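You operate a simulated robot arm through the tools that you are given. There is no shell and no other tool.

The job below is to be done with a simulated robot arm. You get a single attempt, and the scene is never put back.

## Task
No light reaches the ruled plate: clear the rail, set the supply to 24 V, light the lamp.
Fine: stand the filter plate in the rack; leave the latch open and the supply on.

The check looks at the end state, three seconds after you hand in, the way a careful person would. Anything else that was tipped, shoved, dropped, spilled or broken makes it a failure.

## Robot
A 7-joint arm with a two-finger parallel gripper, fixed in place. Base frame: the origin is at the foot of the arm, x ahead of it, y to its left, z up. Lengths are in m, angles in rad, forces in N, time in s.
Its first joint turns from -2.897 to 2.897 rad. Payload 3.43 kg.
The tool frame sits at the grasp point between the pads (the TCP): z along the fingers, y along the line on which they close. The tips reach 0.03 m beyond it. The gripper opens to 0.094 m. The fingers are 0.028 m wide and 0.01 m thick; the gripper's body (0.05 by 0.096 m) begins 0.055 m behind the TCP.
Orientation is that of the tool frame in the base frame, as a unit quaternion [x, y, z, w]. With the fingers straight down and closing along the base's y, the tool's x points along the base's -x, its y along +y and its z along -z.

## Interface
- The arm moves only by the tool step_arm. Its argument "series" is a list of rows, each an object of numbers (a shift or turn left out is 0, a gripper value left out holds the last): "wx", "wy", "wz": the turn, a rotation vector about the base's x, y, z in rad; "tx", "ty", "tz": the shift along the base's x, y, z in m; "hand": the finger opening in m, from 0 to 0.094. In form: [{"wx": .., "wy": .., "wz": .., "tx": .., "ty": .., "tz": .., "hand": ..}, ...]. A call has 1 to 20 rows; each row is the pose to reach, as a shift and turn from the pose commanded when the call began. A row lasts 0.2 s, in which the tool goes at most 0.05 m and 0.15 rad; a call with a longer step from one row to the next is refused whole, and so is a gripper value outside its range. Where a pose cannot be reached the arm comes as near as it can. A force on the tool above 40 N (or 10 N above the force at the start of the call, whichever is more), or a blocked arm, ends the call early, and 0.2 s more pass. The fingers move at their own pace (about 0.045 m/s each) and stop on an object; they squeeze with about 30 N. The grip force told is the motor's: it shows also when the fingers shut on nothing. Time passes only in rows, and 0.2 s behind the last, so rows that repeat a pose let the fingers close. It gives the time, the measured TCP pose, the force on the tool (base axes), the opening and the grip force at its end, in the units of the frame above (readings bear some noise), with the torque about the TCP (base axes, N m) and any sound that the robot's microphone picked up.
- Cameras (640 x 400 px; columns grow to the right, rows downward): "scene" is fixed at [0.0504, -0.65, 1.6692]; the picture's right is [0.46, -0.89, 0.00], its down [-0.40, -0.21, -0.89] and it looks along [0.79, 0.41, -0.45] (base axes); focal length 308 px, centre (320, 200). "wrist" rides on the gripper at [0.076, 0.014, -0.103] in the tool frame; the picture's right is [-0.18, 0.98, 0.00], its down [-0.75, -0.14, -0.64] and it looks along [-0.63, -0.12, 0.77] (tool axes); focal length 243 px, centre (320, 200).
- snapshot(camera): a new picture of that camera. The clock stands still meanwhile.
- lift_body(by): slides the trunk up (or, below 0, down) by that many m; the arm rides with it, the base frame stays. It gives what a move gives, with no picture.
- pixel_to_xyz(camera, pixels): for up to 12 pixels [column, row] of the newest picture of that camera ("zoom" is the newest enlarged one), the place [x, y, z] in the base frame of the surface seen there, good to about 0.002 m. The clock stands still meanwhile.
- inspect(camera, box): a new picture of the part [left, top, right, bottom] of that camera's present view, enlarged. The clock stands still meanwhile.
- sign_off(): hands the job in; it is judged then, once.

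Open the gripper and draw the arm clear of the work before you hand the job in, unless the task says otherwise.

The tools are called after "Emit:" by a JSON object that holds its "method" and its "body". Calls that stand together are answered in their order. step_arm: Moves the arm, as the interface text tells. Its arguments: {"type":"object","properties":{"series":{"type":"array","items":{"type":"object","properties":{"wx":{"type":"number"},"wy":{"type":"number"},"wz":{"type":"number"},"tx":{"type":"number"},"ty":{"type":"number"},"tz":{"type":"number"},"hand":{"type":"number"}}}}},"required":["series"]} The other tools are called the same way: lift_body (by) slides the trunk up or down; snapshot (camera) takes a picture; pixel_to_xyz (camera, pixels) gives the place of the surface under pixels of a picture; inspect (camera, box) takes an enlarged picture of a part of a camera's view; sign_off () hands the job in.

At the start:

```text
t: 0.0
eef_pos: [0.358, -0.3104, 1.4236]
ee_rot: [0.0, 1.0, -0.001, 0.0]
contact_force: [-0.1, -0.3, 0.1]
torque: [-0.01, -0.03, 0.0]
finger_gap: 0.094
grasp_force: 0.1
trunk travel left (down, up): [-0.55, 0.06]
```

scene: 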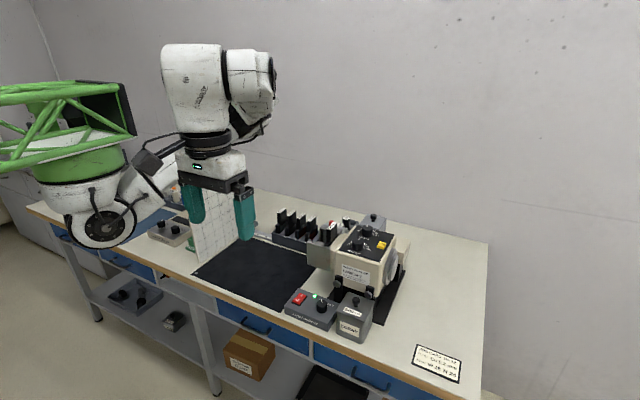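
wrist: 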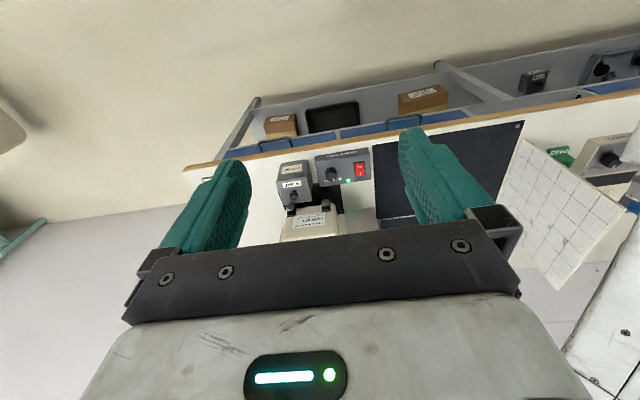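

The opening scene picture shows a bench with a lamp housing near (360,260), a supply near (312,308), a rack near (290,228), and a ruled plate near (210,220). I'll take enlarged views to read the details.

Emit:
{"method": "inspect", "body": {"camera": "scene", "box": [260, 190, 420, 290]}}

Emit:
{"method": "inspect", "body": {"camera": "scene", "box": [270, 270, 390, 345]}}

Emit:
{"method": "inspect", "body": {"camera": "scene", "box": [400, 335, 480, 385]}}

Emit:
{"method": "inspect", "body": {"camera": "scene", "box": [130, 180, 290, 280]}}

```text
4.00 times, centred on (340, 240) of scene
```

zoom: 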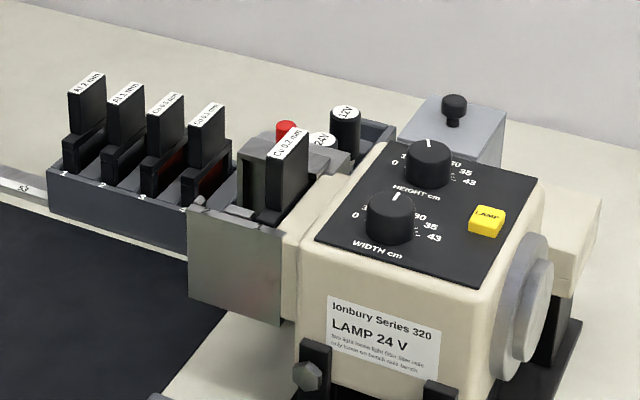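

```text
5.33 times, centred on (330, 308) of scene
```

zoom: 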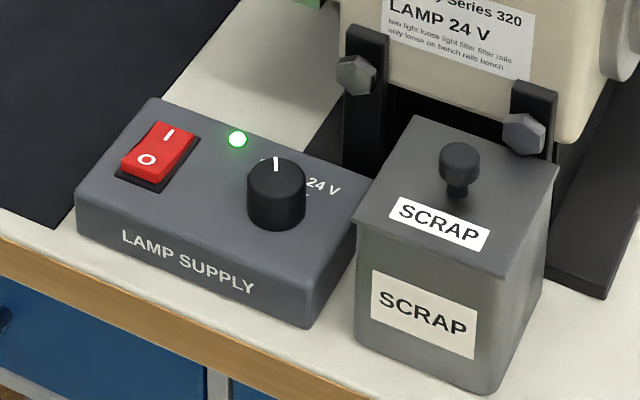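

```text
8.00 times, centred on (440, 360) of scene
```

zoom: 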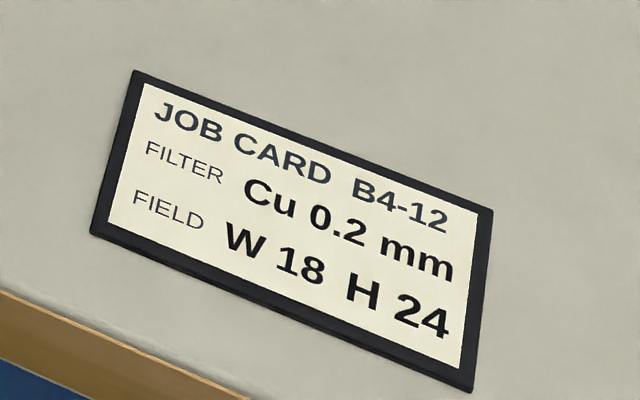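

```text
4.00 times, centred on (210, 230) of scene
```

zoom: 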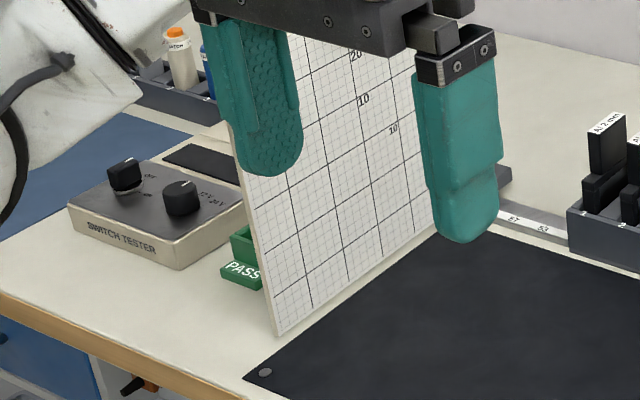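

The rail at the lamp's front holds a "Cu 0.2 mm" plate (about (330,235) in the scene), with a red button behind it. I'll get positions for the main items from the scene picture.

Emit:
{"method": "snapshot", "body": {"camera": "scene"}}

Emit:
{"method": "inspect", "body": {"camera": "scene", "box": [300, 205, 364, 245]}}

Emit:
{"method": "pixel_to_xyz", "body": {"camera": "scene", "pixels": [[250, 275], [410, 340], [440, 360], [300, 299], [322, 303], [349, 335], [357, 306], [381, 244], [357, 243], [367, 229], [230, 260], [350, 312]]}}

```text
taken
```

scene: 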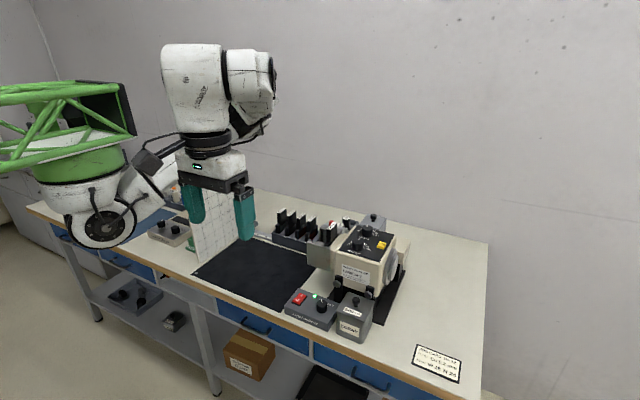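

```text
10.00 times, centred on (332, 225) of scene
```

zoom: 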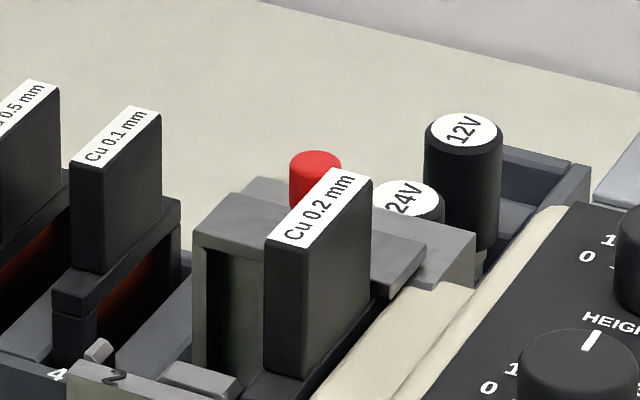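

```text
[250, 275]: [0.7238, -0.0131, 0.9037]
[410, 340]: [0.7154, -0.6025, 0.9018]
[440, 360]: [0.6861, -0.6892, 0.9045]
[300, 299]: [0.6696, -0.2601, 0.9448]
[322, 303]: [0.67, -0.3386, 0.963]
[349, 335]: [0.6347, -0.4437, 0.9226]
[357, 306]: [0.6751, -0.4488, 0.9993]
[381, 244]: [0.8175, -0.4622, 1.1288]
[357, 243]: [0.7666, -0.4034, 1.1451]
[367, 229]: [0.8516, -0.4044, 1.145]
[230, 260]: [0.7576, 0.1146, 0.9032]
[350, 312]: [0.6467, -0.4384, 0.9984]
```

I'll query positions on the newest enlarged picture (filter in the rail, red button, rack filters).

Emit:
{"method": "pixel_to_xyz", "body": {"camera": "zoom", "pixels": [[290, 235], [350, 180], [315, 160], [315, 260], [225, 215], [100, 150], [150, 115], [75, 295], [465, 125], [405, 195], [280, 370], [430, 250]]}}

Emit:
{"method": "inspect", "body": {"camera": "scene", "box": [265, 200, 329, 240]}}

```text
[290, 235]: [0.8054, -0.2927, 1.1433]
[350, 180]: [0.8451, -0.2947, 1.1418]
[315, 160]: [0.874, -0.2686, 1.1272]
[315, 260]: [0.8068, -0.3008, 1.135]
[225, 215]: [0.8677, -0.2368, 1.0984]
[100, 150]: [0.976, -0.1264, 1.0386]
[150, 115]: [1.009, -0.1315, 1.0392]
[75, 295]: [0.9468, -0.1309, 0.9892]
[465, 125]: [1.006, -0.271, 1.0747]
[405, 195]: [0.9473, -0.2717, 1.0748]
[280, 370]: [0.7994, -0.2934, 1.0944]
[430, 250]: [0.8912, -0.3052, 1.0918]
```

```text
10.00 times, centred on (297, 220) of scene
```

zoom: 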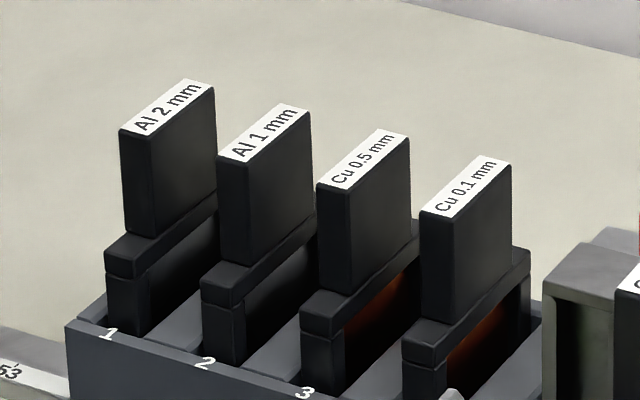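

The filter in the rail has its top near (0.825,-0.293,1.142); the rack lies at around (0.98,-0.13,1.0), partly hidden by the lamp. I'll move the arm forward and high to look down on the rail and rack with the wrist camera.

Emit:
{"method": "step_arm", "body": {"series": [{"tx": 0.04, "ty": 0.014, "tz": 0.0}, {"tx": 0.08, "ty": 0.028}, {"tx": 0.12, "ty": 0.042}, {"tx": 0.16, "ty": 0.056}, {"tx": 0.2, "ty": 0.07}, {"tx": 0.24, "ty": 0.084}, {"tx": 0.28, "ty": 0.098}, {"tx": 0.32, "ty": 0.11, "tz": 0.0}]}}

Emit:
{"method": "snapshot", "body": {"camera": "wrist"}}

Emit:
{"method": "snapshot", "body": {"camera": "scene"}}

```text
t: 1.8
eef_pos: [0.6786, -0.2003, 1.4249]
ee_rot: [0.001, 1.0, 0.0, 0.001]
contact_force: [0.5, -0.3, -0.3]
torque: [0.03, -0.01, -0.01]
finger_gap: 0.094
grasp_force: 0.0
trunk travel left (down, up): [-0.55, 0.06]
```

```text
taken
```

wrist: 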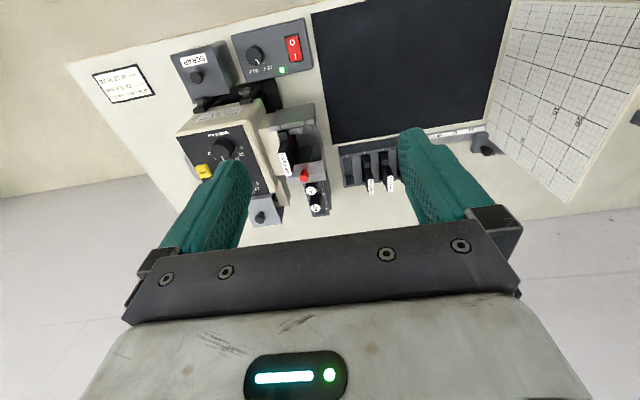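

```text
taken
```

scene: 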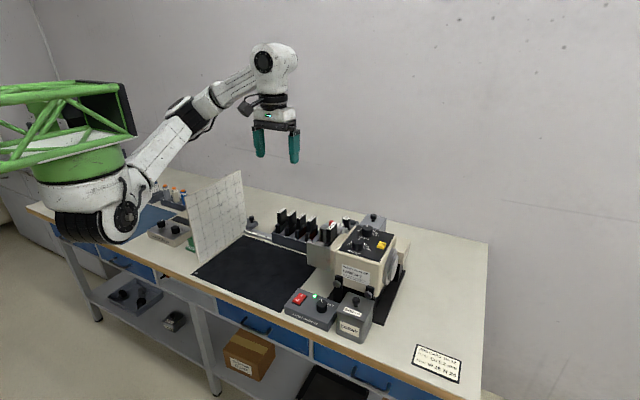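

The wrist picture (upside-down: up in the world is down in the picture) shows the rail filter near (285,150), red button (304,173), rack (370,165) and supply (270,55). I'll enlarge those.

Emit:
{"method": "inspect", "body": {"camera": "wrist", "box": [250, 100, 410, 220]}}

Emit:
{"method": "inspect", "body": {"camera": "wrist", "box": [170, 15, 330, 115]}}

Emit:
{"method": "inspect", "body": {"camera": "wrist", "box": [170, 100, 330, 230]}}

```text
3.33 times, centred on (330, 160) of wrist
```

zoom: 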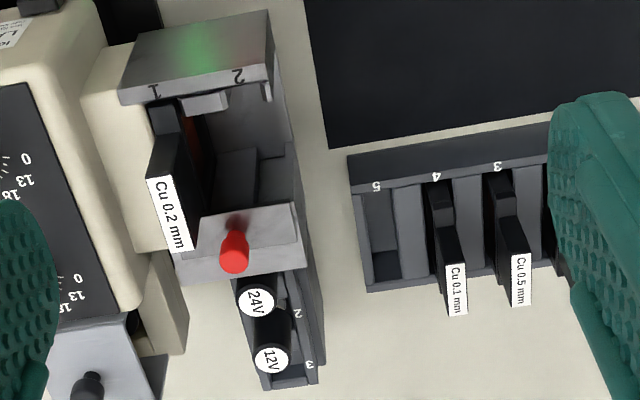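

```text
4.00 times, centred on (250, 65) of wrist
```

zoom: 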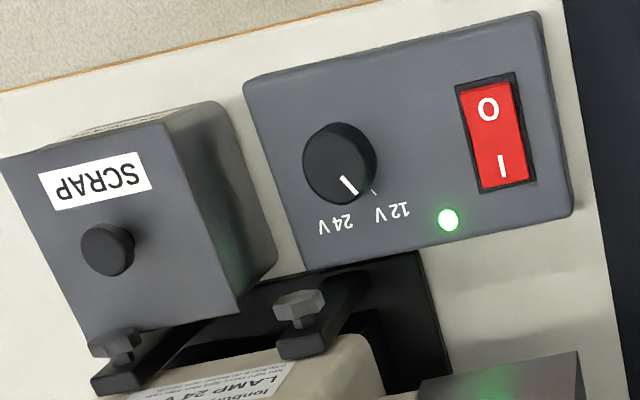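

```text
3.08 times, centred on (250, 165) of wrist
```

zoom: 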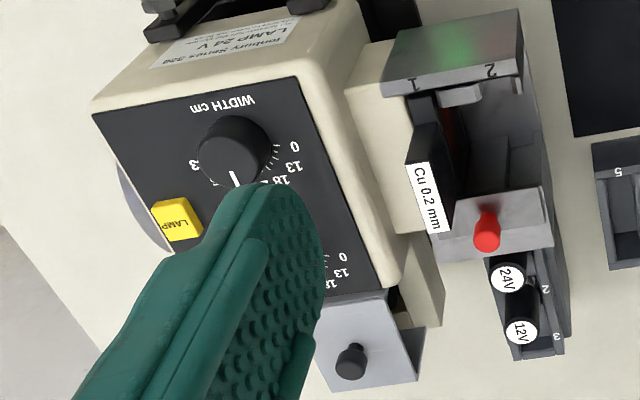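

Rack slot 5 (zoom (375,230)) is the empty one, the filter stands in rail slot 1, and a red knob sits on the bracket beside it. I'll come closer to see the latch mechanism.

Emit:
{"method": "step_arm", "body": {"series": [{"tx": 0.009, "ty": -0.015, "tz": -0.045}, {"tx": 0.018, "ty": -0.029, "tz": -0.09}, {"tx": 0.027, "ty": -0.043, "tz": -0.135}, {"tx": 0.036, "ty": -0.058, "tz": -0.18}]}}

Emit:
{"method": "snapshot", "body": {"camera": "wrist"}}

Emit:
{"method": "inspect", "body": {"camera": "wrist", "box": [240, 110, 400, 230]}}

```text
t: 2.8
eef_pos: [0.7182, -0.2579, 1.2484]
ee_rot: [0.0, 1.0, 0.0, 0.0]
contact_force: [0.0, 0.8, -0.2]
torque: [-0.02, 0.0, 0.03]
finger_gap: 0.0943
grasp_force: 0.2
trunk travel left (down, up): [-0.55, 0.06]
```

```text
taken
```

wrist: 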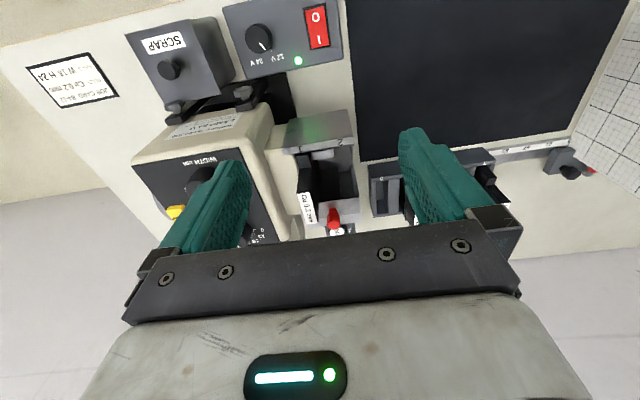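

```text
3.33 times, centred on (320, 170) of wrist
```

zoom: 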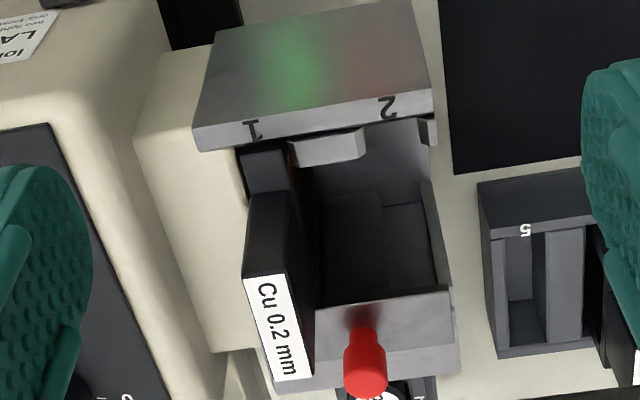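

The rail opening is clearer: filter in slot 1 with a grey tab near zoom (325,148) and the red knob standing on the far bracket. I'll turn the tool to look at the holder from the +y side.

Emit:
{"method": "step_arm", "body": {"series": [{"wz": -0.143, "tx": 0.013, "ty": 0.012, "tz": 0.01}, {"wz": -0.286, "tx": 0.026, "ty": 0.024, "tz": 0.02}, {"wz": -0.429, "tx": 0.039, "ty": 0.036, "tz": 0.02}, {"wz": -0.571, "tx": 0.052, "ty": 0.048, "tz": 0.02}, {"wz": -0.714, "tx": 0.065, "ty": 0.06, "tz": 0.02}, {"wz": -0.857, "tx": 0.078, "ty": 0.072, "tz": 0.02}, {"wz": -1.0, "tx": 0.091, "ty": 0.084, "tz": 0.02}, {"wz": -1.142, "tx": 0.104, "ty": 0.096, "tz": 0.02}, {"wz": -1.285, "tx": 0.117, "ty": 0.108, "tz": 0.02}, {"wz": -1.428, "tx": 0.13, "ty": 0.12, "tz": 0.02}, {"wz": -1.5708, "tx": 0.142, "ty": 0.132, "tz": 0.013}]}}

Emit:
{"method": "snapshot", "body": {"camera": "wrist"}}

Emit:
{"method": "inspect", "body": {"camera": "wrist", "box": [240, 110, 400, 230]}}

```text
t: 5.2
eef_pos: [0.8546, -0.1258, 1.259]
ee_rot: [0.708, 0.706, 0.0, 0.0]
contact_force: [0.4, 0.0, 0.5]
torque: [0.01, 0.0, 0.0]
finger_gap: 0.094
grasp_force: 0.0
trunk travel left (down, up): [-0.55, 0.06]
```

```text
taken
```

wrist: 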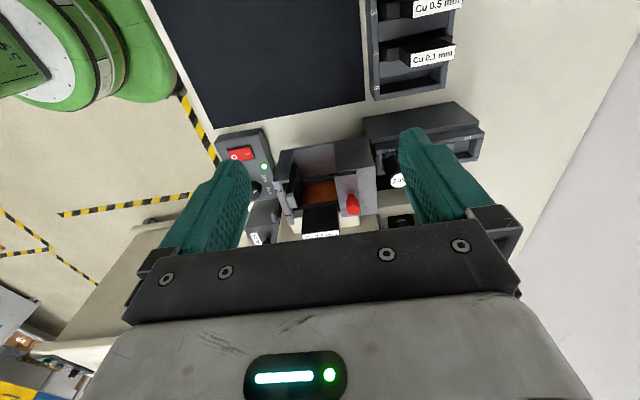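

```text
3.33 times, centred on (320, 170) of wrist
```

zoom: 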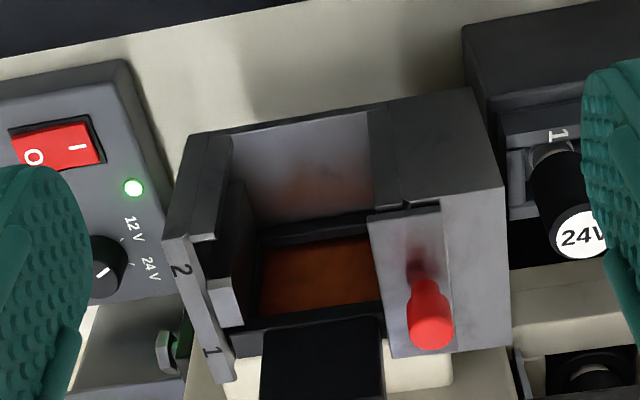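

From the +y side I see a thin plate carrying the red knob on the far bracket (zoom (410,280)), overlapping the filter shoulder. I'll measure points on it and enlarge further.

Emit:
{"method": "pixel_to_xyz", "body": {"camera": "zoom", "pixels": [[375, 225], [435, 215], [395, 350], [445, 345], [430, 335], [428, 290], [480, 200], [500, 340], [320, 345], [220, 300], [200, 340], [320, 275]]}}

Emit:
{"method": "inspect", "body": {"camera": "wrist", "box": [290, 150, 386, 222]}}

Emit:
{"method": "inspect", "body": {"camera": "scene", "box": [312, 212, 352, 237]}}

```text
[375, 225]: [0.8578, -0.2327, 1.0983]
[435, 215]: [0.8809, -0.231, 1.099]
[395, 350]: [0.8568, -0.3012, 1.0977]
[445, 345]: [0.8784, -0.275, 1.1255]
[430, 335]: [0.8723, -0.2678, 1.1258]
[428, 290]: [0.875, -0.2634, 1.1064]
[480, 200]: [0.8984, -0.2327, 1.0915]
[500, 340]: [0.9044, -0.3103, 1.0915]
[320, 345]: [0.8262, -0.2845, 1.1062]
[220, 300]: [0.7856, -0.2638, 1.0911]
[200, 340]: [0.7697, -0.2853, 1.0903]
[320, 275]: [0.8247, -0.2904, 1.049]
```

```text
5.56 times, centred on (338, 186) of wrist
```

zoom: 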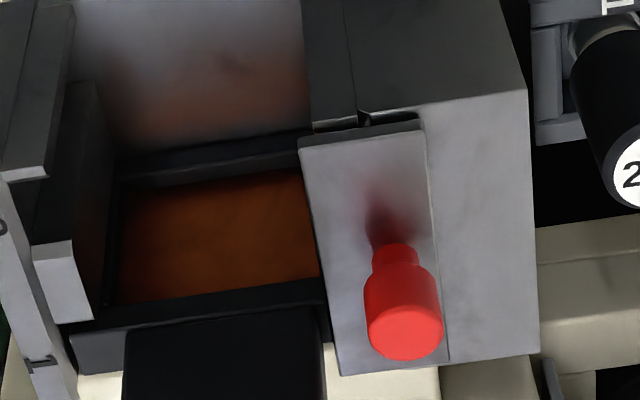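

```text
16.00 times, centred on (332, 224) of scene
```

zoom: 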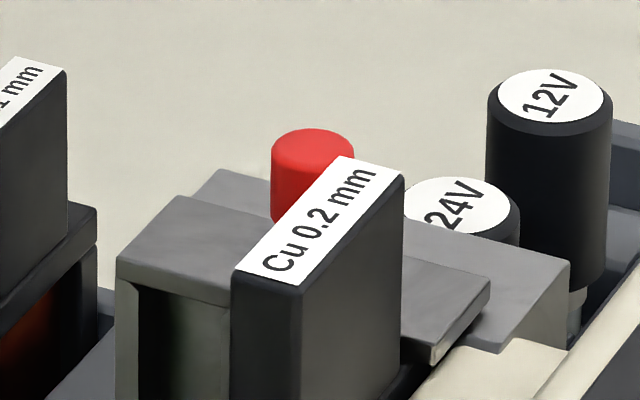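

The red-knob plate (x 0.857–0.881, z≈1.098) lies on the bracket top that runs to x≈0.905, so the latch slides along +x. Now I'll enlarge the rack and measure slot 5 from here.

Emit:
{"method": "inspect", "body": {"camera": "wrist", "box": [350, 0, 510, 110]}}

Emit:
{"method": "pixel_to_xyz", "body": {"camera": "wrist", "pixels": [[375, 92], [440, 70], [378, 78], [445, 88], [410, 82], [405, 50], [450, 52], [376, 10], [441, 88], [372, 60], [410, 95], [388, 84]]}}

```text
3.64 times, centred on (430, 55) of wrist
```

zoom: 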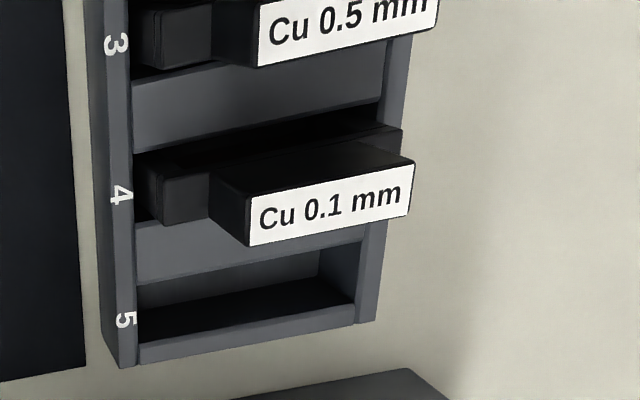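

```text
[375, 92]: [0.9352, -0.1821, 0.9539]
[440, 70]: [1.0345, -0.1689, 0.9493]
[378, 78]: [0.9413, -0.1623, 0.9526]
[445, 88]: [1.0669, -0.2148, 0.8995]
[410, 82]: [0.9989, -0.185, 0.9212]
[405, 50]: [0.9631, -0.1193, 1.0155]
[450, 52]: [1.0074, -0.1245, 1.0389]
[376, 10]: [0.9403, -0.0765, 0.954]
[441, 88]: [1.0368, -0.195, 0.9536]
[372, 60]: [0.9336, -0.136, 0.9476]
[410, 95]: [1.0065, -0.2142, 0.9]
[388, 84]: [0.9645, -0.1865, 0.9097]
```

Slot 5 sits at about x 0.94–1.03, y −0.165…−0.19 with wall tops at z≈0.953. I'll sample the enlarged picture for exact slot edges and slot 4's handle.

Emit:
{"method": "pixel_to_xyz", "body": {"camera": "zoom", "pixels": [[140, 282], [360, 242], [140, 345], [355, 308], [145, 215], [380, 120], [255, 230], [405, 195], [215, 175], [165, 195], [245, 310], [330, 285]]}}

Emit:
{"method": "pixel_to_xyz", "body": {"camera": "zoom", "pixels": [[265, 250], [250, 200], [410, 165], [140, 215], [365, 300], [200, 300], [300, 250], [138, 335], [350, 318], [120, 360], [250, 250], [200, 265]]}}

```text
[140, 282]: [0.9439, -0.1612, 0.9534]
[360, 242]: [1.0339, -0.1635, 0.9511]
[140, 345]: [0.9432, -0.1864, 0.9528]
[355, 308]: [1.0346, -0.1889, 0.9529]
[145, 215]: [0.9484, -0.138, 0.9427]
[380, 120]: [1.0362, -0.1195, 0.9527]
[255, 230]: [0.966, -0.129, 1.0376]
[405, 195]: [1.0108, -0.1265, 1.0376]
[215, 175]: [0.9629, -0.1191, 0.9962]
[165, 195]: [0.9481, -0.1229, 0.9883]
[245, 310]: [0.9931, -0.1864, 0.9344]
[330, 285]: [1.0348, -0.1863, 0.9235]
```

```text
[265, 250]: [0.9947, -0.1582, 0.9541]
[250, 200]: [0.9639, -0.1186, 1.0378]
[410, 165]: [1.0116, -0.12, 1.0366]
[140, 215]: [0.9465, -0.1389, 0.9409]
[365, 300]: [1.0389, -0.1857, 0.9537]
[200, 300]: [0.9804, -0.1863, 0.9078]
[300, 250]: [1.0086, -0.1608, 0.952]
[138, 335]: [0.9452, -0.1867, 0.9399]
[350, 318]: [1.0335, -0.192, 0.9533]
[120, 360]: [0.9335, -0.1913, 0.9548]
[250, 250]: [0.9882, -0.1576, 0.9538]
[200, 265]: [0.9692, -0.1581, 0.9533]
```

Slot 5 spans roughly x 0.944–1.034, y −0.163…−0.186, floor z≈0.908. Next I'll look at the supply knob from here and get a rough idea of the arm's shoulder height from the scene view.

Emit:
{"method": "inspect", "body": {"camera": "wrist", "box": [205, 120, 285, 220]}}

Emit:
{"method": "snapshot", "body": {"camera": "scene"}}

Emit:
{"method": "inspect", "body": {"camera": "scene", "box": [290, 285, 340, 325]}}

```text
4.00 times, centred on (245, 170) of wrist
```

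zoom: 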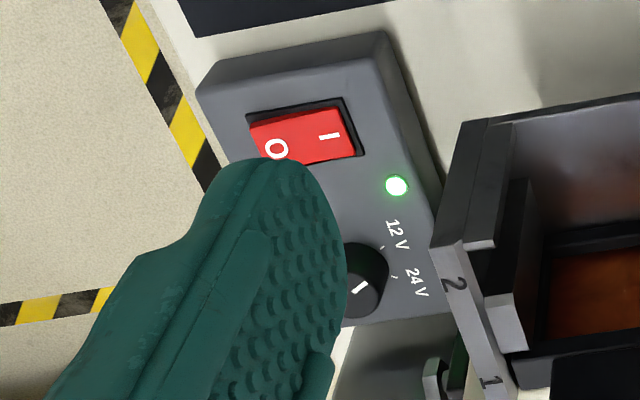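

```text
taken
```

scene: 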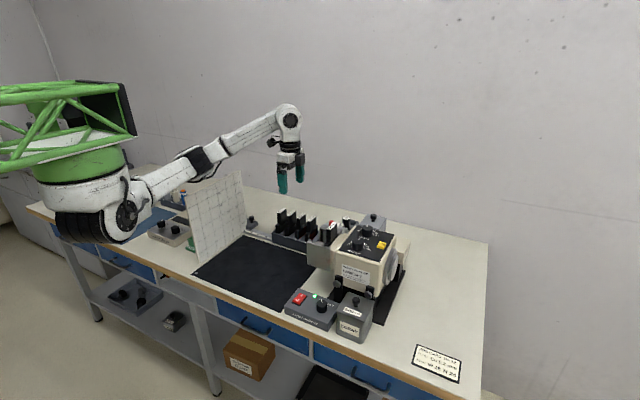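

```text
10.00 times, centred on (315, 305) of scene
```

zoom: 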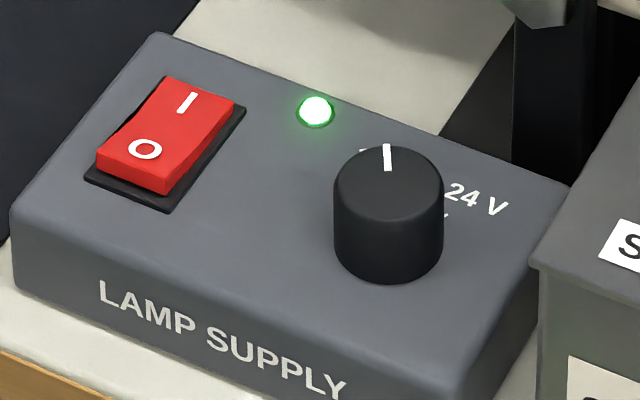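

The pointer appears to point toward "12 V" (up in the scene view, ≈27° left of +x), with ticks for 12 V and 24 V at the far side. I'll measure the knob and tick positions.

Emit:
{"method": "pixel_to_xyz", "body": {"camera": "zoom", "pixels": [[388, 200], [386, 168], [388, 148], [440, 180], [338, 185], [388, 278], [445, 215], [365, 151], [390, 240], [480, 200], [315, 112], [165, 125]]}}

Emit:
{"method": "pixel_to_xyz", "body": {"camera": "scene", "pixels": [[130, 215], [110, 210], [80, 195], [289, 115], [140, 195]]}}

```text
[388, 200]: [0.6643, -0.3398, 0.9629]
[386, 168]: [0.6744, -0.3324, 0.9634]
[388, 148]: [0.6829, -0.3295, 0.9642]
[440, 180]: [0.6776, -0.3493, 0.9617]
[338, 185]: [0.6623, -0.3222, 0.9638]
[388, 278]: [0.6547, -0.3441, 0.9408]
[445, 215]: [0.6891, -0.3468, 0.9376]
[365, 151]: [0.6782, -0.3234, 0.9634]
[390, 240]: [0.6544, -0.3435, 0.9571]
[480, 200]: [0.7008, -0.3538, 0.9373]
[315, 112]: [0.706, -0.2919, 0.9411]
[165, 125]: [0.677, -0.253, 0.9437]
```

```text
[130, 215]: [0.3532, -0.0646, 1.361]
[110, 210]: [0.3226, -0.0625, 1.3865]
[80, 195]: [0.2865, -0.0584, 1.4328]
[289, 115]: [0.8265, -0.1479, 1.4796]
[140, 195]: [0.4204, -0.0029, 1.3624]
```

I need the clearance on the lamp side of the filter handle, so I'll measure the cream nose and panel edge in the scene picture, plus the handle corners.

Emit:
{"method": "inspect", "body": {"camera": "scene", "box": [310, 215, 374, 255]}}

Emit:
{"method": "pixel_to_xyz", "body": {"camera": "zoom", "pixels": [[270, 350], [250, 330], [300, 280], [330, 230], [340, 300], [400, 200], [220, 200], [175, 240], [260, 130], [165, 140], [160, 270], [200, 330]]}}

```text
10.00 times, centred on (342, 235) of scene
```

zoom: 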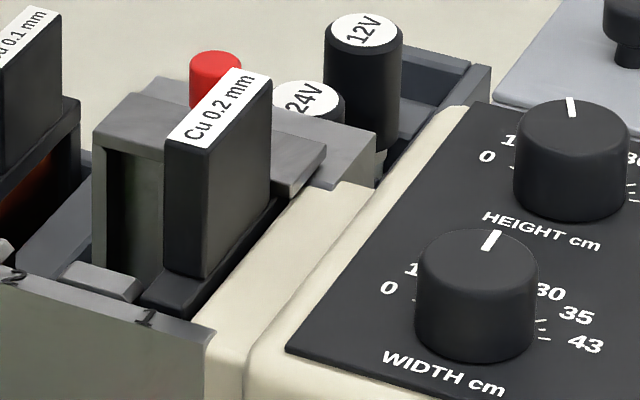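

```text
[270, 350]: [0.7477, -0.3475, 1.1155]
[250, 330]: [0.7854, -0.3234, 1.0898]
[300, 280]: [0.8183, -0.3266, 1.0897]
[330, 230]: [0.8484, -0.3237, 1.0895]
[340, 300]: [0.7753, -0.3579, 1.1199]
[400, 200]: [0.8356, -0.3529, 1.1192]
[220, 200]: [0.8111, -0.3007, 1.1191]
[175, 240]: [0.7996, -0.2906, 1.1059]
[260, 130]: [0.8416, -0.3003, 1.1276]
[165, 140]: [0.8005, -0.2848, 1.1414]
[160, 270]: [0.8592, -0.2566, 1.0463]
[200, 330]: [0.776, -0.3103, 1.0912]
```

The lamp nose top is at z≈1.09 until y≈−0.34, so there is room around the handle (y −0.285…−0.3005, x 0.80–0.848, top z 1.143). I'll turn the tool back and hover above the red latch knob at about (0.874,−0.266), with the fingers narrowing to 0.04.

Emit:
{"method": "step_arm", "body": {"series": [{"wz": 0.143, "tx": 0.002, "ty": -0.0127, "hand": 0.04}, {"wz": 0.286, "tx": 0.003, "ty": -0.0254}, {"wz": 0.429, "tx": 0.005, "ty": -0.038}, {"wz": 0.571, "tx": 0.006, "ty": -0.0508}, {"wz": 0.714, "tx": 0.008, "ty": -0.0635}, {"wz": 0.857, "tx": 0.01, "ty": -0.0762}, {"wz": 1.0, "tx": 0.011, "ty": -0.0889}, {"wz": 1.142, "tx": 0.013, "ty": -0.1015}, {"wz": 1.285, "tx": 0.015, "ty": -0.1142}, {"wz": 1.428, "tx": 0.016, "ty": -0.127}, {"wz": 1.5708, "tx": 0.018, "ty": -0.1396}, {"wz": 1.5708, "tx": 0.018, "ty": -0.1396}]}}

Emit:
{"method": "snapshot", "body": {"camera": "wrist"}}

Emit:
{"method": "snapshot", "body": {"camera": "scene"}}

```text
t: 7.8
eef_pos: [0.8735, -0.2662, 1.2558]
ee_rot: [-0.002, 1.0, -0.001, 0.0]
contact_force: [0.7, 0.2, -0.3]
torque: [0.01, 0.02, -0.02]
finger_gap: 0.0401
grasp_force: 0.0
trunk travel left (down, up): [-0.55, 0.06]
```

```text
taken
```

wrist: 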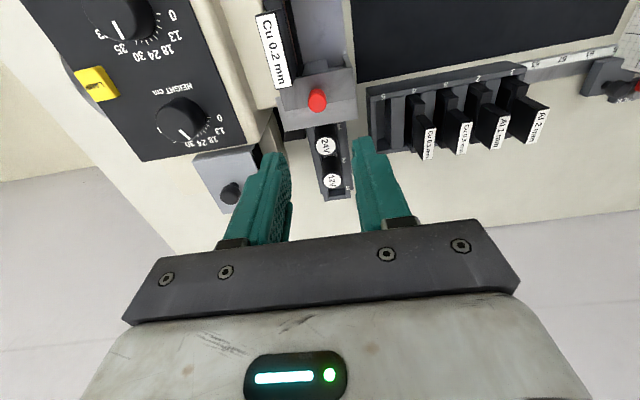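

```text
taken
```

scene: 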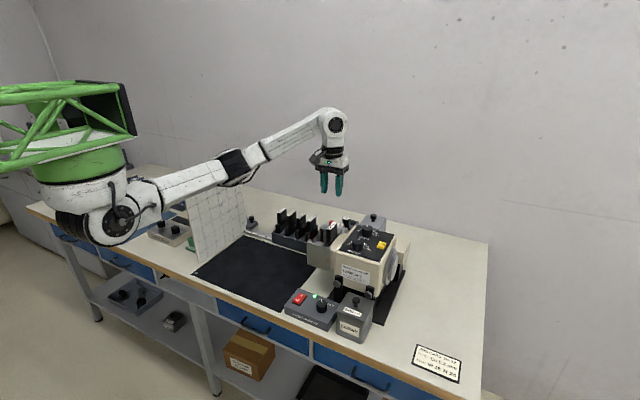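

The wrist view now shows the red knob at (317,98), the filter label at (273,50), the lamp scales, and the rack. I'll enlarge the latch and the rack and measure.

Emit:
{"method": "inspect", "body": {"camera": "wrist", "box": [250, 40, 378, 140]}}

Emit:
{"method": "pixel_to_xyz", "body": {"camera": "zoom", "pixels": [[320, 300], [345, 300], [375, 300], [348, 325], [335, 255], [270, 330], [500, 280], [230, 210], [190, 60], [165, 440], [520, 380], [400, 230]]}}

Emit:
{"method": "inspect", "body": {"camera": "wrist", "box": [360, 50, 560, 175]}}

```text
4.00 times, centred on (314, 90) of wrist
```

zoom: 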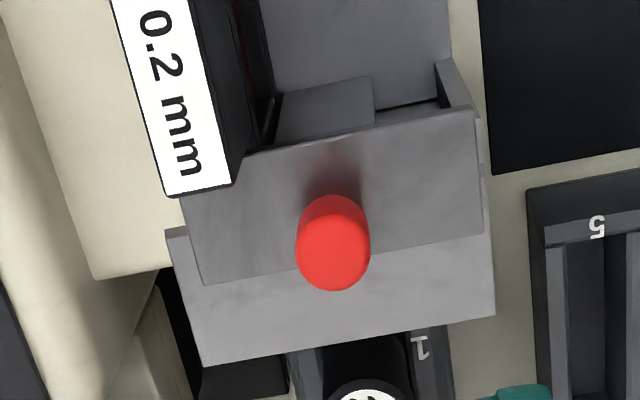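

```text
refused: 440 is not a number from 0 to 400
```

```text
3.20 times, centred on (460, 112) of wrist
```

zoom: 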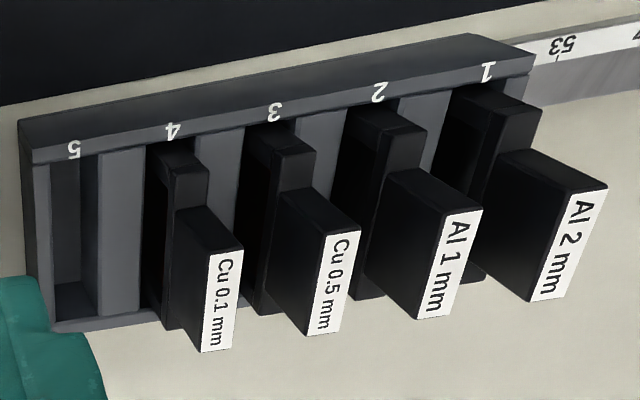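

I'll re-measure the latch knob from a fresh enlarged picture after sampling the rack zoom for slot 5 and slot 4 edges.

Emit:
{"method": "pixel_to_xyz", "body": {"camera": "zoom", "pixels": [[42, 170], [100, 200], [138, 200], [120, 160], [120, 300], [40, 155], [190, 230], [215, 300], [300, 250], [330, 300], [240, 200], [75, 320]]}}

Emit:
{"method": "inspect", "body": {"camera": "wrist", "box": [270, 70, 366, 130]}}

Emit:
{"method": "pixel_to_xyz", "body": {"camera": "zoom", "pixels": [[315, 200], [268, 200], [362, 200], [315, 160], [315, 235], [130, 195], [470, 130], [145, 270], [480, 215], [160, 390], [480, 330], [80, 90]]}}

```text
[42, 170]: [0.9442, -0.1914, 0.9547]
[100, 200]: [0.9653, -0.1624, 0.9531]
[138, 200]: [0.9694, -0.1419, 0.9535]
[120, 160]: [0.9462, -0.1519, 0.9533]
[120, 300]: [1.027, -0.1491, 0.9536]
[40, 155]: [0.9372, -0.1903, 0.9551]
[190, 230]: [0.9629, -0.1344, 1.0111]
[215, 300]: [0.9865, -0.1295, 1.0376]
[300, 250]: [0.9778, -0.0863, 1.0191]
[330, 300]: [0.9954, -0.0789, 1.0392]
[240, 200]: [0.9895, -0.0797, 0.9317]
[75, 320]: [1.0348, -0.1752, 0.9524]
```

```text
6.67 times, centred on (318, 100) of wrist
```

zoom: 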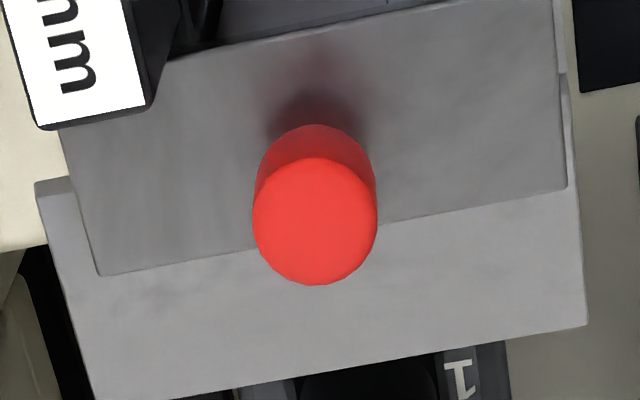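

```text
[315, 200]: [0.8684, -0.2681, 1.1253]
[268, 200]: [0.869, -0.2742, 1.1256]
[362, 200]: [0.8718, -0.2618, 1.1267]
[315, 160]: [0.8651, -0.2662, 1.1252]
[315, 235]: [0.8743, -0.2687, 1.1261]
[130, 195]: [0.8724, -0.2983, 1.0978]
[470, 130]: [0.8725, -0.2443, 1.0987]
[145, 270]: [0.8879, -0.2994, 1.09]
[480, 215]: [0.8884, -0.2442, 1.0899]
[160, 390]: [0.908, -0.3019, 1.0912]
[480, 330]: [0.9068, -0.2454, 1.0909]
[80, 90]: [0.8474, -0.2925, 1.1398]
```

The red knob head is at about (0.8725,−0.268), diameter ≈0.0165, top z 1.126; the fingers would stay at x≥0.86, clear of the handle end at 0.849. I'll descend in the open state to just above the plate.

Emit:
{"method": "step_arm", "body": {"series": [{"tx": 0.001, "ty": -0.002, "tz": -0.04}, {"tx": 0.001, "ty": -0.002, "tz": -0.07}, {"tx": 0.001, "ty": -0.002, "tz": -0.095}, {"tx": 0.001, "ty": -0.002, "tz": -0.11}, {"tx": 0.001, "ty": -0.002, "tz": -0.12}, {"tx": 0.001, "ty": -0.002, "tz": -0.124}, {"tx": 0.001, "ty": -0.002, "tz": -0.124}]}}

Emit:
{"method": "snapshot", "body": {"camera": "wrist"}}

Emit:
{"method": "inspect", "body": {"camera": "scene", "box": [290, 190, 370, 250]}}

```text
t: 9.4
eef_pos: [0.8755, -0.2679, 1.134]
ee_rot: [0.0, 1.0, 0.0, -0.001]
contact_force: [-0.2, -0.3, -0.5]
torque: [0.02, 0.0, -0.02]
finger_gap: 0.0403
grasp_force: 0.0
trunk travel left (down, up): [-0.55, 0.06]
```

```text
taken
```

wrist: 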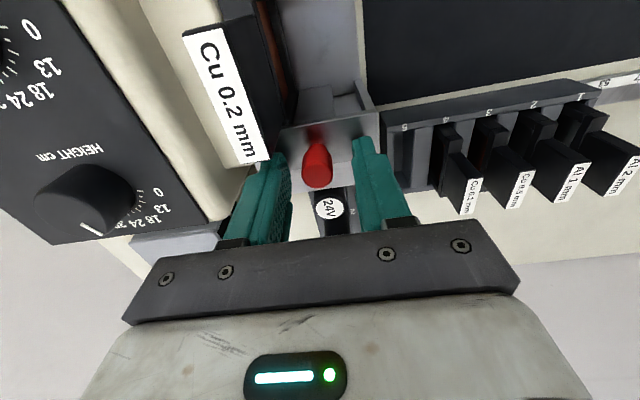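

```text
6.67 times, centred on (330, 220) of scene
```

zoom: 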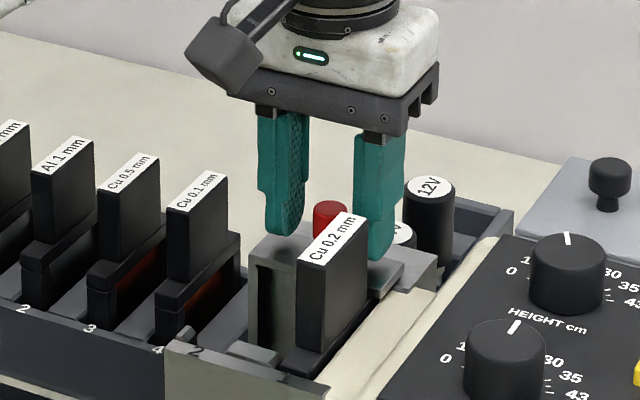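

The fingers straddle the red knob with clear air around the filter handle. I'll close gently on the knob and hold.

Emit:
{"method": "step_arm", "body": {"series": [{"hand": 0.012}, {"hand": 0.01}, {"hand": 0.01}, {"hand": 0.01}]}}

Emit:
{"method": "snapshot", "body": {"camera": "wrist"}}

```text
t: 10.4
eef_pos: [0.8756, -0.2699, 1.1334]
ee_rot: [0.001, 1.0, 0.0, 0.0]
contact_force: [1.4, -7.9, -0.7]
torque: [0.3, -0.16, 0.03]
finger_gap: 0.0169
grasp_force: 45.2
trunk travel left (down, up): [-0.55, 0.06]
```

```text
taken
```

wrist: 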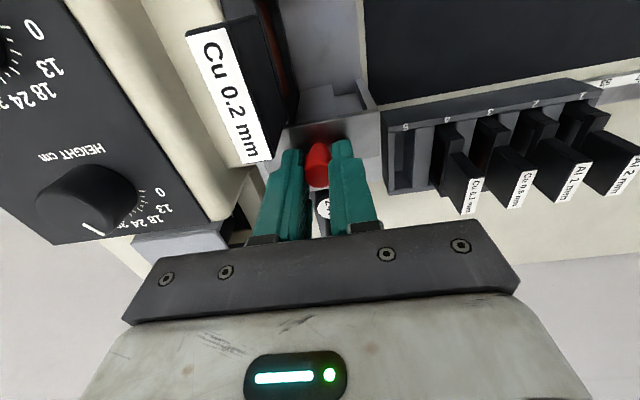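

The knob is held (gap 0.0169) with its centre at y≈−0.270; I'll relieve the side load by 2 mm and slide it gently in +x to feel the latch.

Emit:
{"method": "step_arm", "body": {"series": [{"ty": -0.002}, {"ty": -0.002, "tx": 0.003}, {"ty": -0.002, "tx": 0.006}, {"ty": -0.002, "tx": 0.009}, {"ty": -0.002, "tx": 0.009}]}}

Emit:
{"method": "inspect", "body": {"camera": "wrist", "box": [230, 80, 406, 200]}}

```text
t: 11.6
eef_pos: [0.8846, -0.2696, 1.1336]
ee_rot: [0.0, 1.0, 0.0, 0.0]
contact_force: [0.3, -5.0, 7.9]
torque: [0.47, 0.5, 0.05]
finger_gap: 0.0167
grasp_force: 44.5
trunk travel left (down, up): [-0.55, 0.06]
```

```text
3.33 times, centred on (318, 140) of wrist
```

zoom: 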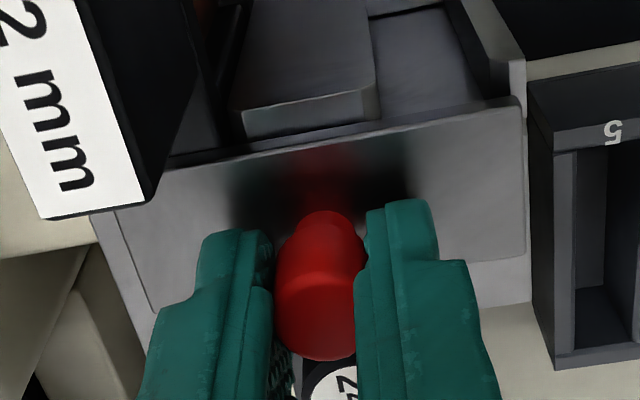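

The plate moved with the knob (the grey block under it, zoom (300,100), is now uncovered) with little resistance. I'll keep sliding in +x in small steps until it meets its stop.

Emit:
{"method": "step_arm", "body": {"series": [{"tx": 0.003}, {"tx": 0.006}, {"tx": 0.009}, {"tx": 0.012}, {"tx": 0.012}]}}

Emit:
{"method": "inspect", "body": {"camera": "wrist", "box": [230, 80, 406, 200]}}

Emit:
{"method": "inspect", "body": {"camera": "scene", "box": [290, 190, 370, 250]}}

```text
t: 12.8
eef_pos: [0.8942, -0.2689, 1.1331]
ee_rot: [0.001, 1.0, 0.001, -0.003]
contact_force: [-21.8, 7.4, 4.3]
torque: [-0.37, 0.83, -0.01]
finger_gap: 0.017
grasp_force: 44.9
trunk travel left (down, up): [-0.55, 0.06]
```

```text
3.33 times, centred on (318, 140) of wrist
```

zoom: 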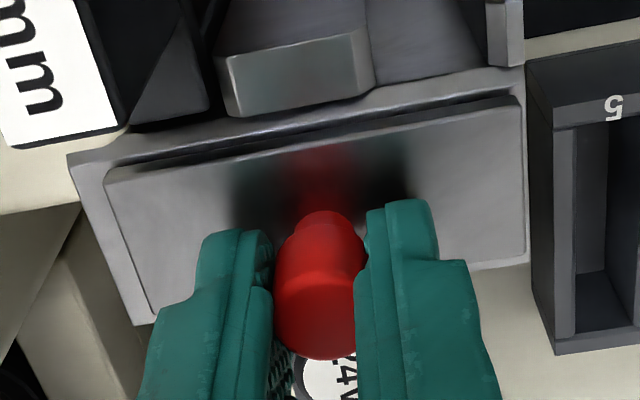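

```text
6.67 times, centred on (330, 220) of scene
```

zoom: 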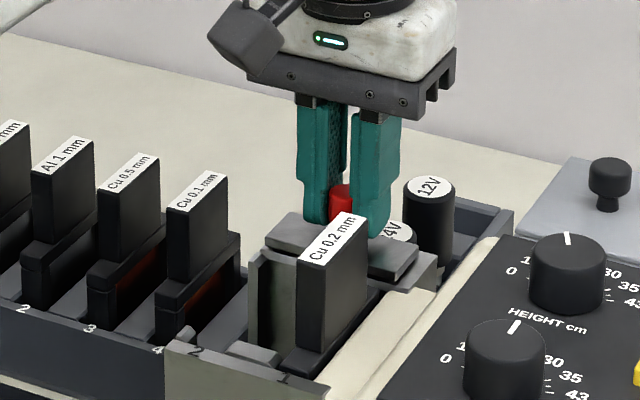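

The latch plate hit its stop at x≈0.894 (−22 N), uncovering the filter's shoulder. I'll relax 2 mm, open the fingers to 0.04, and rise.

Emit:
{"method": "step_arm", "body": {"series": [{"tx": -0.0018}, {"tx": -0.0018, "hand": 0.04}, {"tx": -0.0018, "hand": 0.04}, {"tx": -0.0018, "hand": 0.04}, {"tx": -0.0018, "tz": 0.02}, {"tx": -0.0018, "tz": 0.05}, {"tx": -0.0018, "tz": 0.09}]}}

Emit:
{"method": "snapshot", "body": {"camera": "wrist"}}

Emit:
{"method": "inspect", "body": {"camera": "wrist", "box": [230, 30, 406, 140]}}

Emit:
{"method": "pixel_to_xyz", "body": {"camera": "wrist", "pixels": [[317, 130], [318, 105]]}}

```text
t: 14.4
eef_pos: [0.8943, -0.2657, 1.2254]
ee_rot: [0.0, 1.0, 0.0, 0.0]
contact_force: [1.1, 0.5, 0.0]
torque: [0.0, 0.0, 0.0]
finger_gap: 0.0398
grasp_force: 0.0
trunk travel left (down, up): [-0.55, 0.06]
```

```text
taken
```

wrist: 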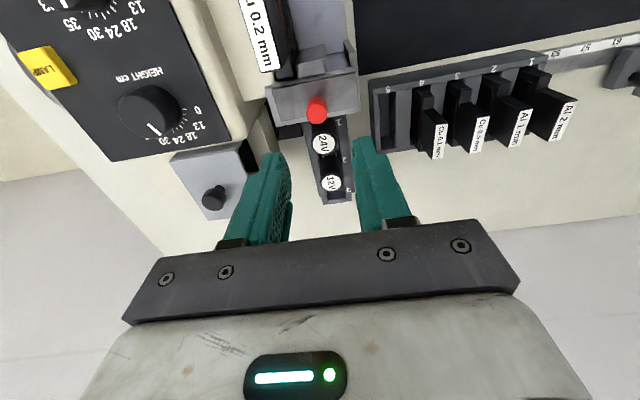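

```text
3.64 times, centred on (318, 85) of wrist
```

zoom: 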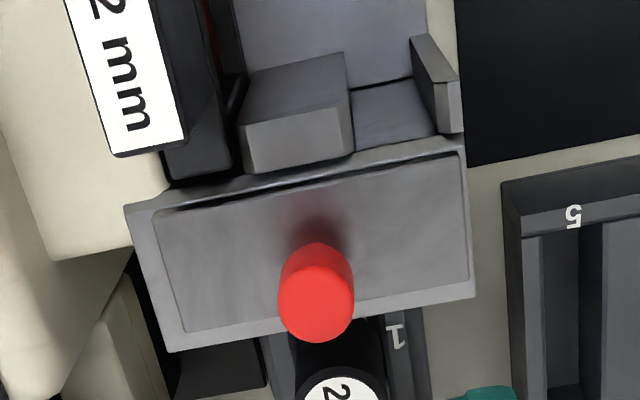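

```text
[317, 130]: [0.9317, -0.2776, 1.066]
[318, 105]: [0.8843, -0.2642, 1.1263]
```

The latch plate is now fully back and the filter's far shoulder is exposed. I'll do a hold step to check the settled pose before going to the handle.

Emit:
{"method": "step_arm", "body": {"series": [{"tx": 0.0, "hand": 0.045}, {"tx": 0.0}]}}

Emit:
{"method": "pixel_to_xyz", "body": {"camera": "wrist", "pixels": [[266, 40], [250, 10], [276, 70], [300, 60]]}}

```text
t: 15.0
eef_pos: [0.8945, -0.2667, 1.2241]
ee_rot: [0.0, 1.0, 0.0, 0.0]
contact_force: [0.2, -0.6, -0.7]
torque: [0.04, 0.04, 0.02]
finger_gap: 0.045
grasp_force: 0.1
trunk travel left (down, up): [-0.55, 0.06]
```

```text
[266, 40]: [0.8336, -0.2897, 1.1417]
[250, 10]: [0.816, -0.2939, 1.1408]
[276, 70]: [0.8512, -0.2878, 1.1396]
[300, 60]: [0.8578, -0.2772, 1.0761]
```

Before taking the filter I'll test whether the arm reaches slot 5 with the tool straight down, moving at safe height to (0.989,−0.1745).

Emit:
{"method": "step_arm", "body": {"series": [{"tx": 0.03, "ty": 0.03}, {"tx": 0.06, "ty": 0.06}, {"tx": 0.0945, "ty": 0.092}, {"tx": 0.0945, "ty": 0.092}]}}

Emit:
{"method": "step_arm", "body": {"series": [{"tz": -0.04}, {"tz": -0.08}, {"tz": -0.12}, {"tz": -0.15}, {"tz": -0.15}]}}

Emit:
{"method": "snapshot", "body": {"camera": "wrist"}}

Emit:
{"method": "snapshot", "body": {"camera": "scene"}}

```text
t: 16.0
eef_pos: [0.987, -0.1765, 1.2233]
ee_rot: [0.0, 1.0, 0.0, 0.001]
contact_force: [-0.3, -1.0, 0.6]
torque: [-0.01, 0.0, -0.03]
finger_gap: 0.0449
grasp_force: 0.1
trunk travel left (down, up): [-0.55, 0.06]
```

```text
t: 17.2
eef_pos: [0.9871, -0.1766, 1.0711]
ee_rot: [0.0, 1.0, 0.0, 0.0]
contact_force: [0.3, -0.4, 0.1]
torque: [-0.04, 0.01, 0.02]
finger_gap: 0.0446
grasp_force: 0.1
trunk travel left (down, up): [-0.55, 0.06]
```

```text
taken
```

wrist: 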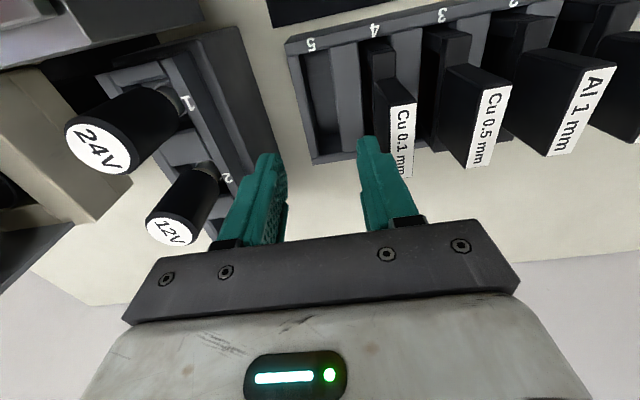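

```text
taken
```

scene: 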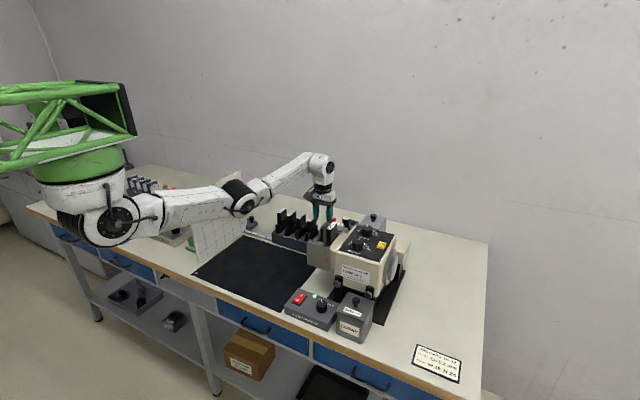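

Slot 5 is reachable (TCP (0.987,−0.177,1.071) without trouble). I'll check the arm's clearance from the ruled plate by measuring plate corners and the elbow in the scene picture.

Emit:
{"method": "pixel_to_xyz", "body": {"camera": "scene", "pixels": [[240, 177], [203, 255], [240, 230], [192, 200], [240, 195], [190, 205], [150, 205], [270, 190], [107, 220], [215, 235]]}}

Emit:
{"method": "inspect", "body": {"camera": "scene", "box": [120, 150, 280, 280]}}

Emit:
{"method": "inspect", "body": {"camera": "wrist", "box": [260, 30, 420, 180]}}

```text
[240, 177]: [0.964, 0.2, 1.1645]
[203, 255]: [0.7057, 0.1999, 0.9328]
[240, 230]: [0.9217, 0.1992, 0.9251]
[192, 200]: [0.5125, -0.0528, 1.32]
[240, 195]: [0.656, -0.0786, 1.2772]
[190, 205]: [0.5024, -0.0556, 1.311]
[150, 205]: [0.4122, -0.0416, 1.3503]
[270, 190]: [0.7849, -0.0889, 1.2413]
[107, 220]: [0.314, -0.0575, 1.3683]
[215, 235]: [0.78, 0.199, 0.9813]
```

```text
3.08 times, centred on (200, 215) of scene
```

zoom: 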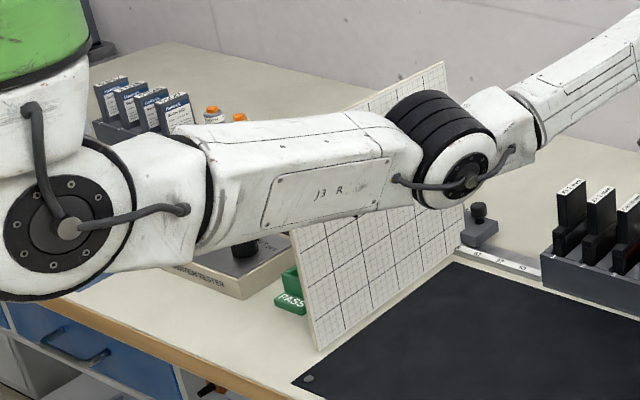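

```text
2.67 times, centred on (340, 105) of wrist
```

zoom: 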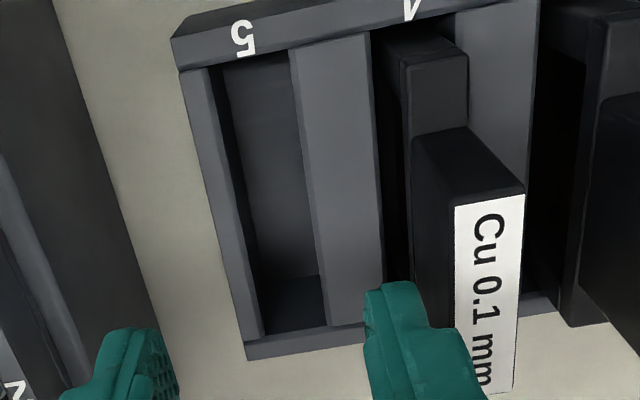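

The arm runs at y≈−0.06 while the ruled plate is at y≈0.20, so there is good clearance. I'll sample the close zoom for the slot 5 edges and how slot 4's frame sits.

Emit:
{"method": "pixel_to_xyz", "body": {"camera": "zoom", "pixels": [[200, 120], [212, 120], [300, 80], [320, 200], [240, 320], [255, 330], [340, 310], [290, 345], [300, 300], [365, 60], [430, 60], [455, 100]]}}

Emit:
{"method": "pixel_to_xyz", "body": {"camera": "zoom", "pixels": [[395, 60], [470, 60], [415, 150], [520, 185], [455, 205], [505, 390], [500, 215], [375, 200], [445, 60], [400, 45], [540, 250], [230, 70]]}}

```text
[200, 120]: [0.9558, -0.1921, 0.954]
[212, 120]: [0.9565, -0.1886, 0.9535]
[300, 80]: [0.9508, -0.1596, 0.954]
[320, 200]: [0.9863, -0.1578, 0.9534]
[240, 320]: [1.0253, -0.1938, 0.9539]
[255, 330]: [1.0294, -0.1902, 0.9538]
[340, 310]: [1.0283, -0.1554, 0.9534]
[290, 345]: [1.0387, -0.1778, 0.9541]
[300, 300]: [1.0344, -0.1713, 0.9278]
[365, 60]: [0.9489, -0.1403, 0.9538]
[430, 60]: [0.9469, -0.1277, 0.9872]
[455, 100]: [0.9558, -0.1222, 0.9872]
```

```text
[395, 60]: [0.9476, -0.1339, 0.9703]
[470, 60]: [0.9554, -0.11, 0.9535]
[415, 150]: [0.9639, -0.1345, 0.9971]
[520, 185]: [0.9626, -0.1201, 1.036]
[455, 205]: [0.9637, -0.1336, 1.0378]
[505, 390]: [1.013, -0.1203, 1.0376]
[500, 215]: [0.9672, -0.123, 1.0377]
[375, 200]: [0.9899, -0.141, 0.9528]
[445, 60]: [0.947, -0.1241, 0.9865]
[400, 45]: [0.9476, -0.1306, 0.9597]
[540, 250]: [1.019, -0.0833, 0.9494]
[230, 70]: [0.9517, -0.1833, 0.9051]
```

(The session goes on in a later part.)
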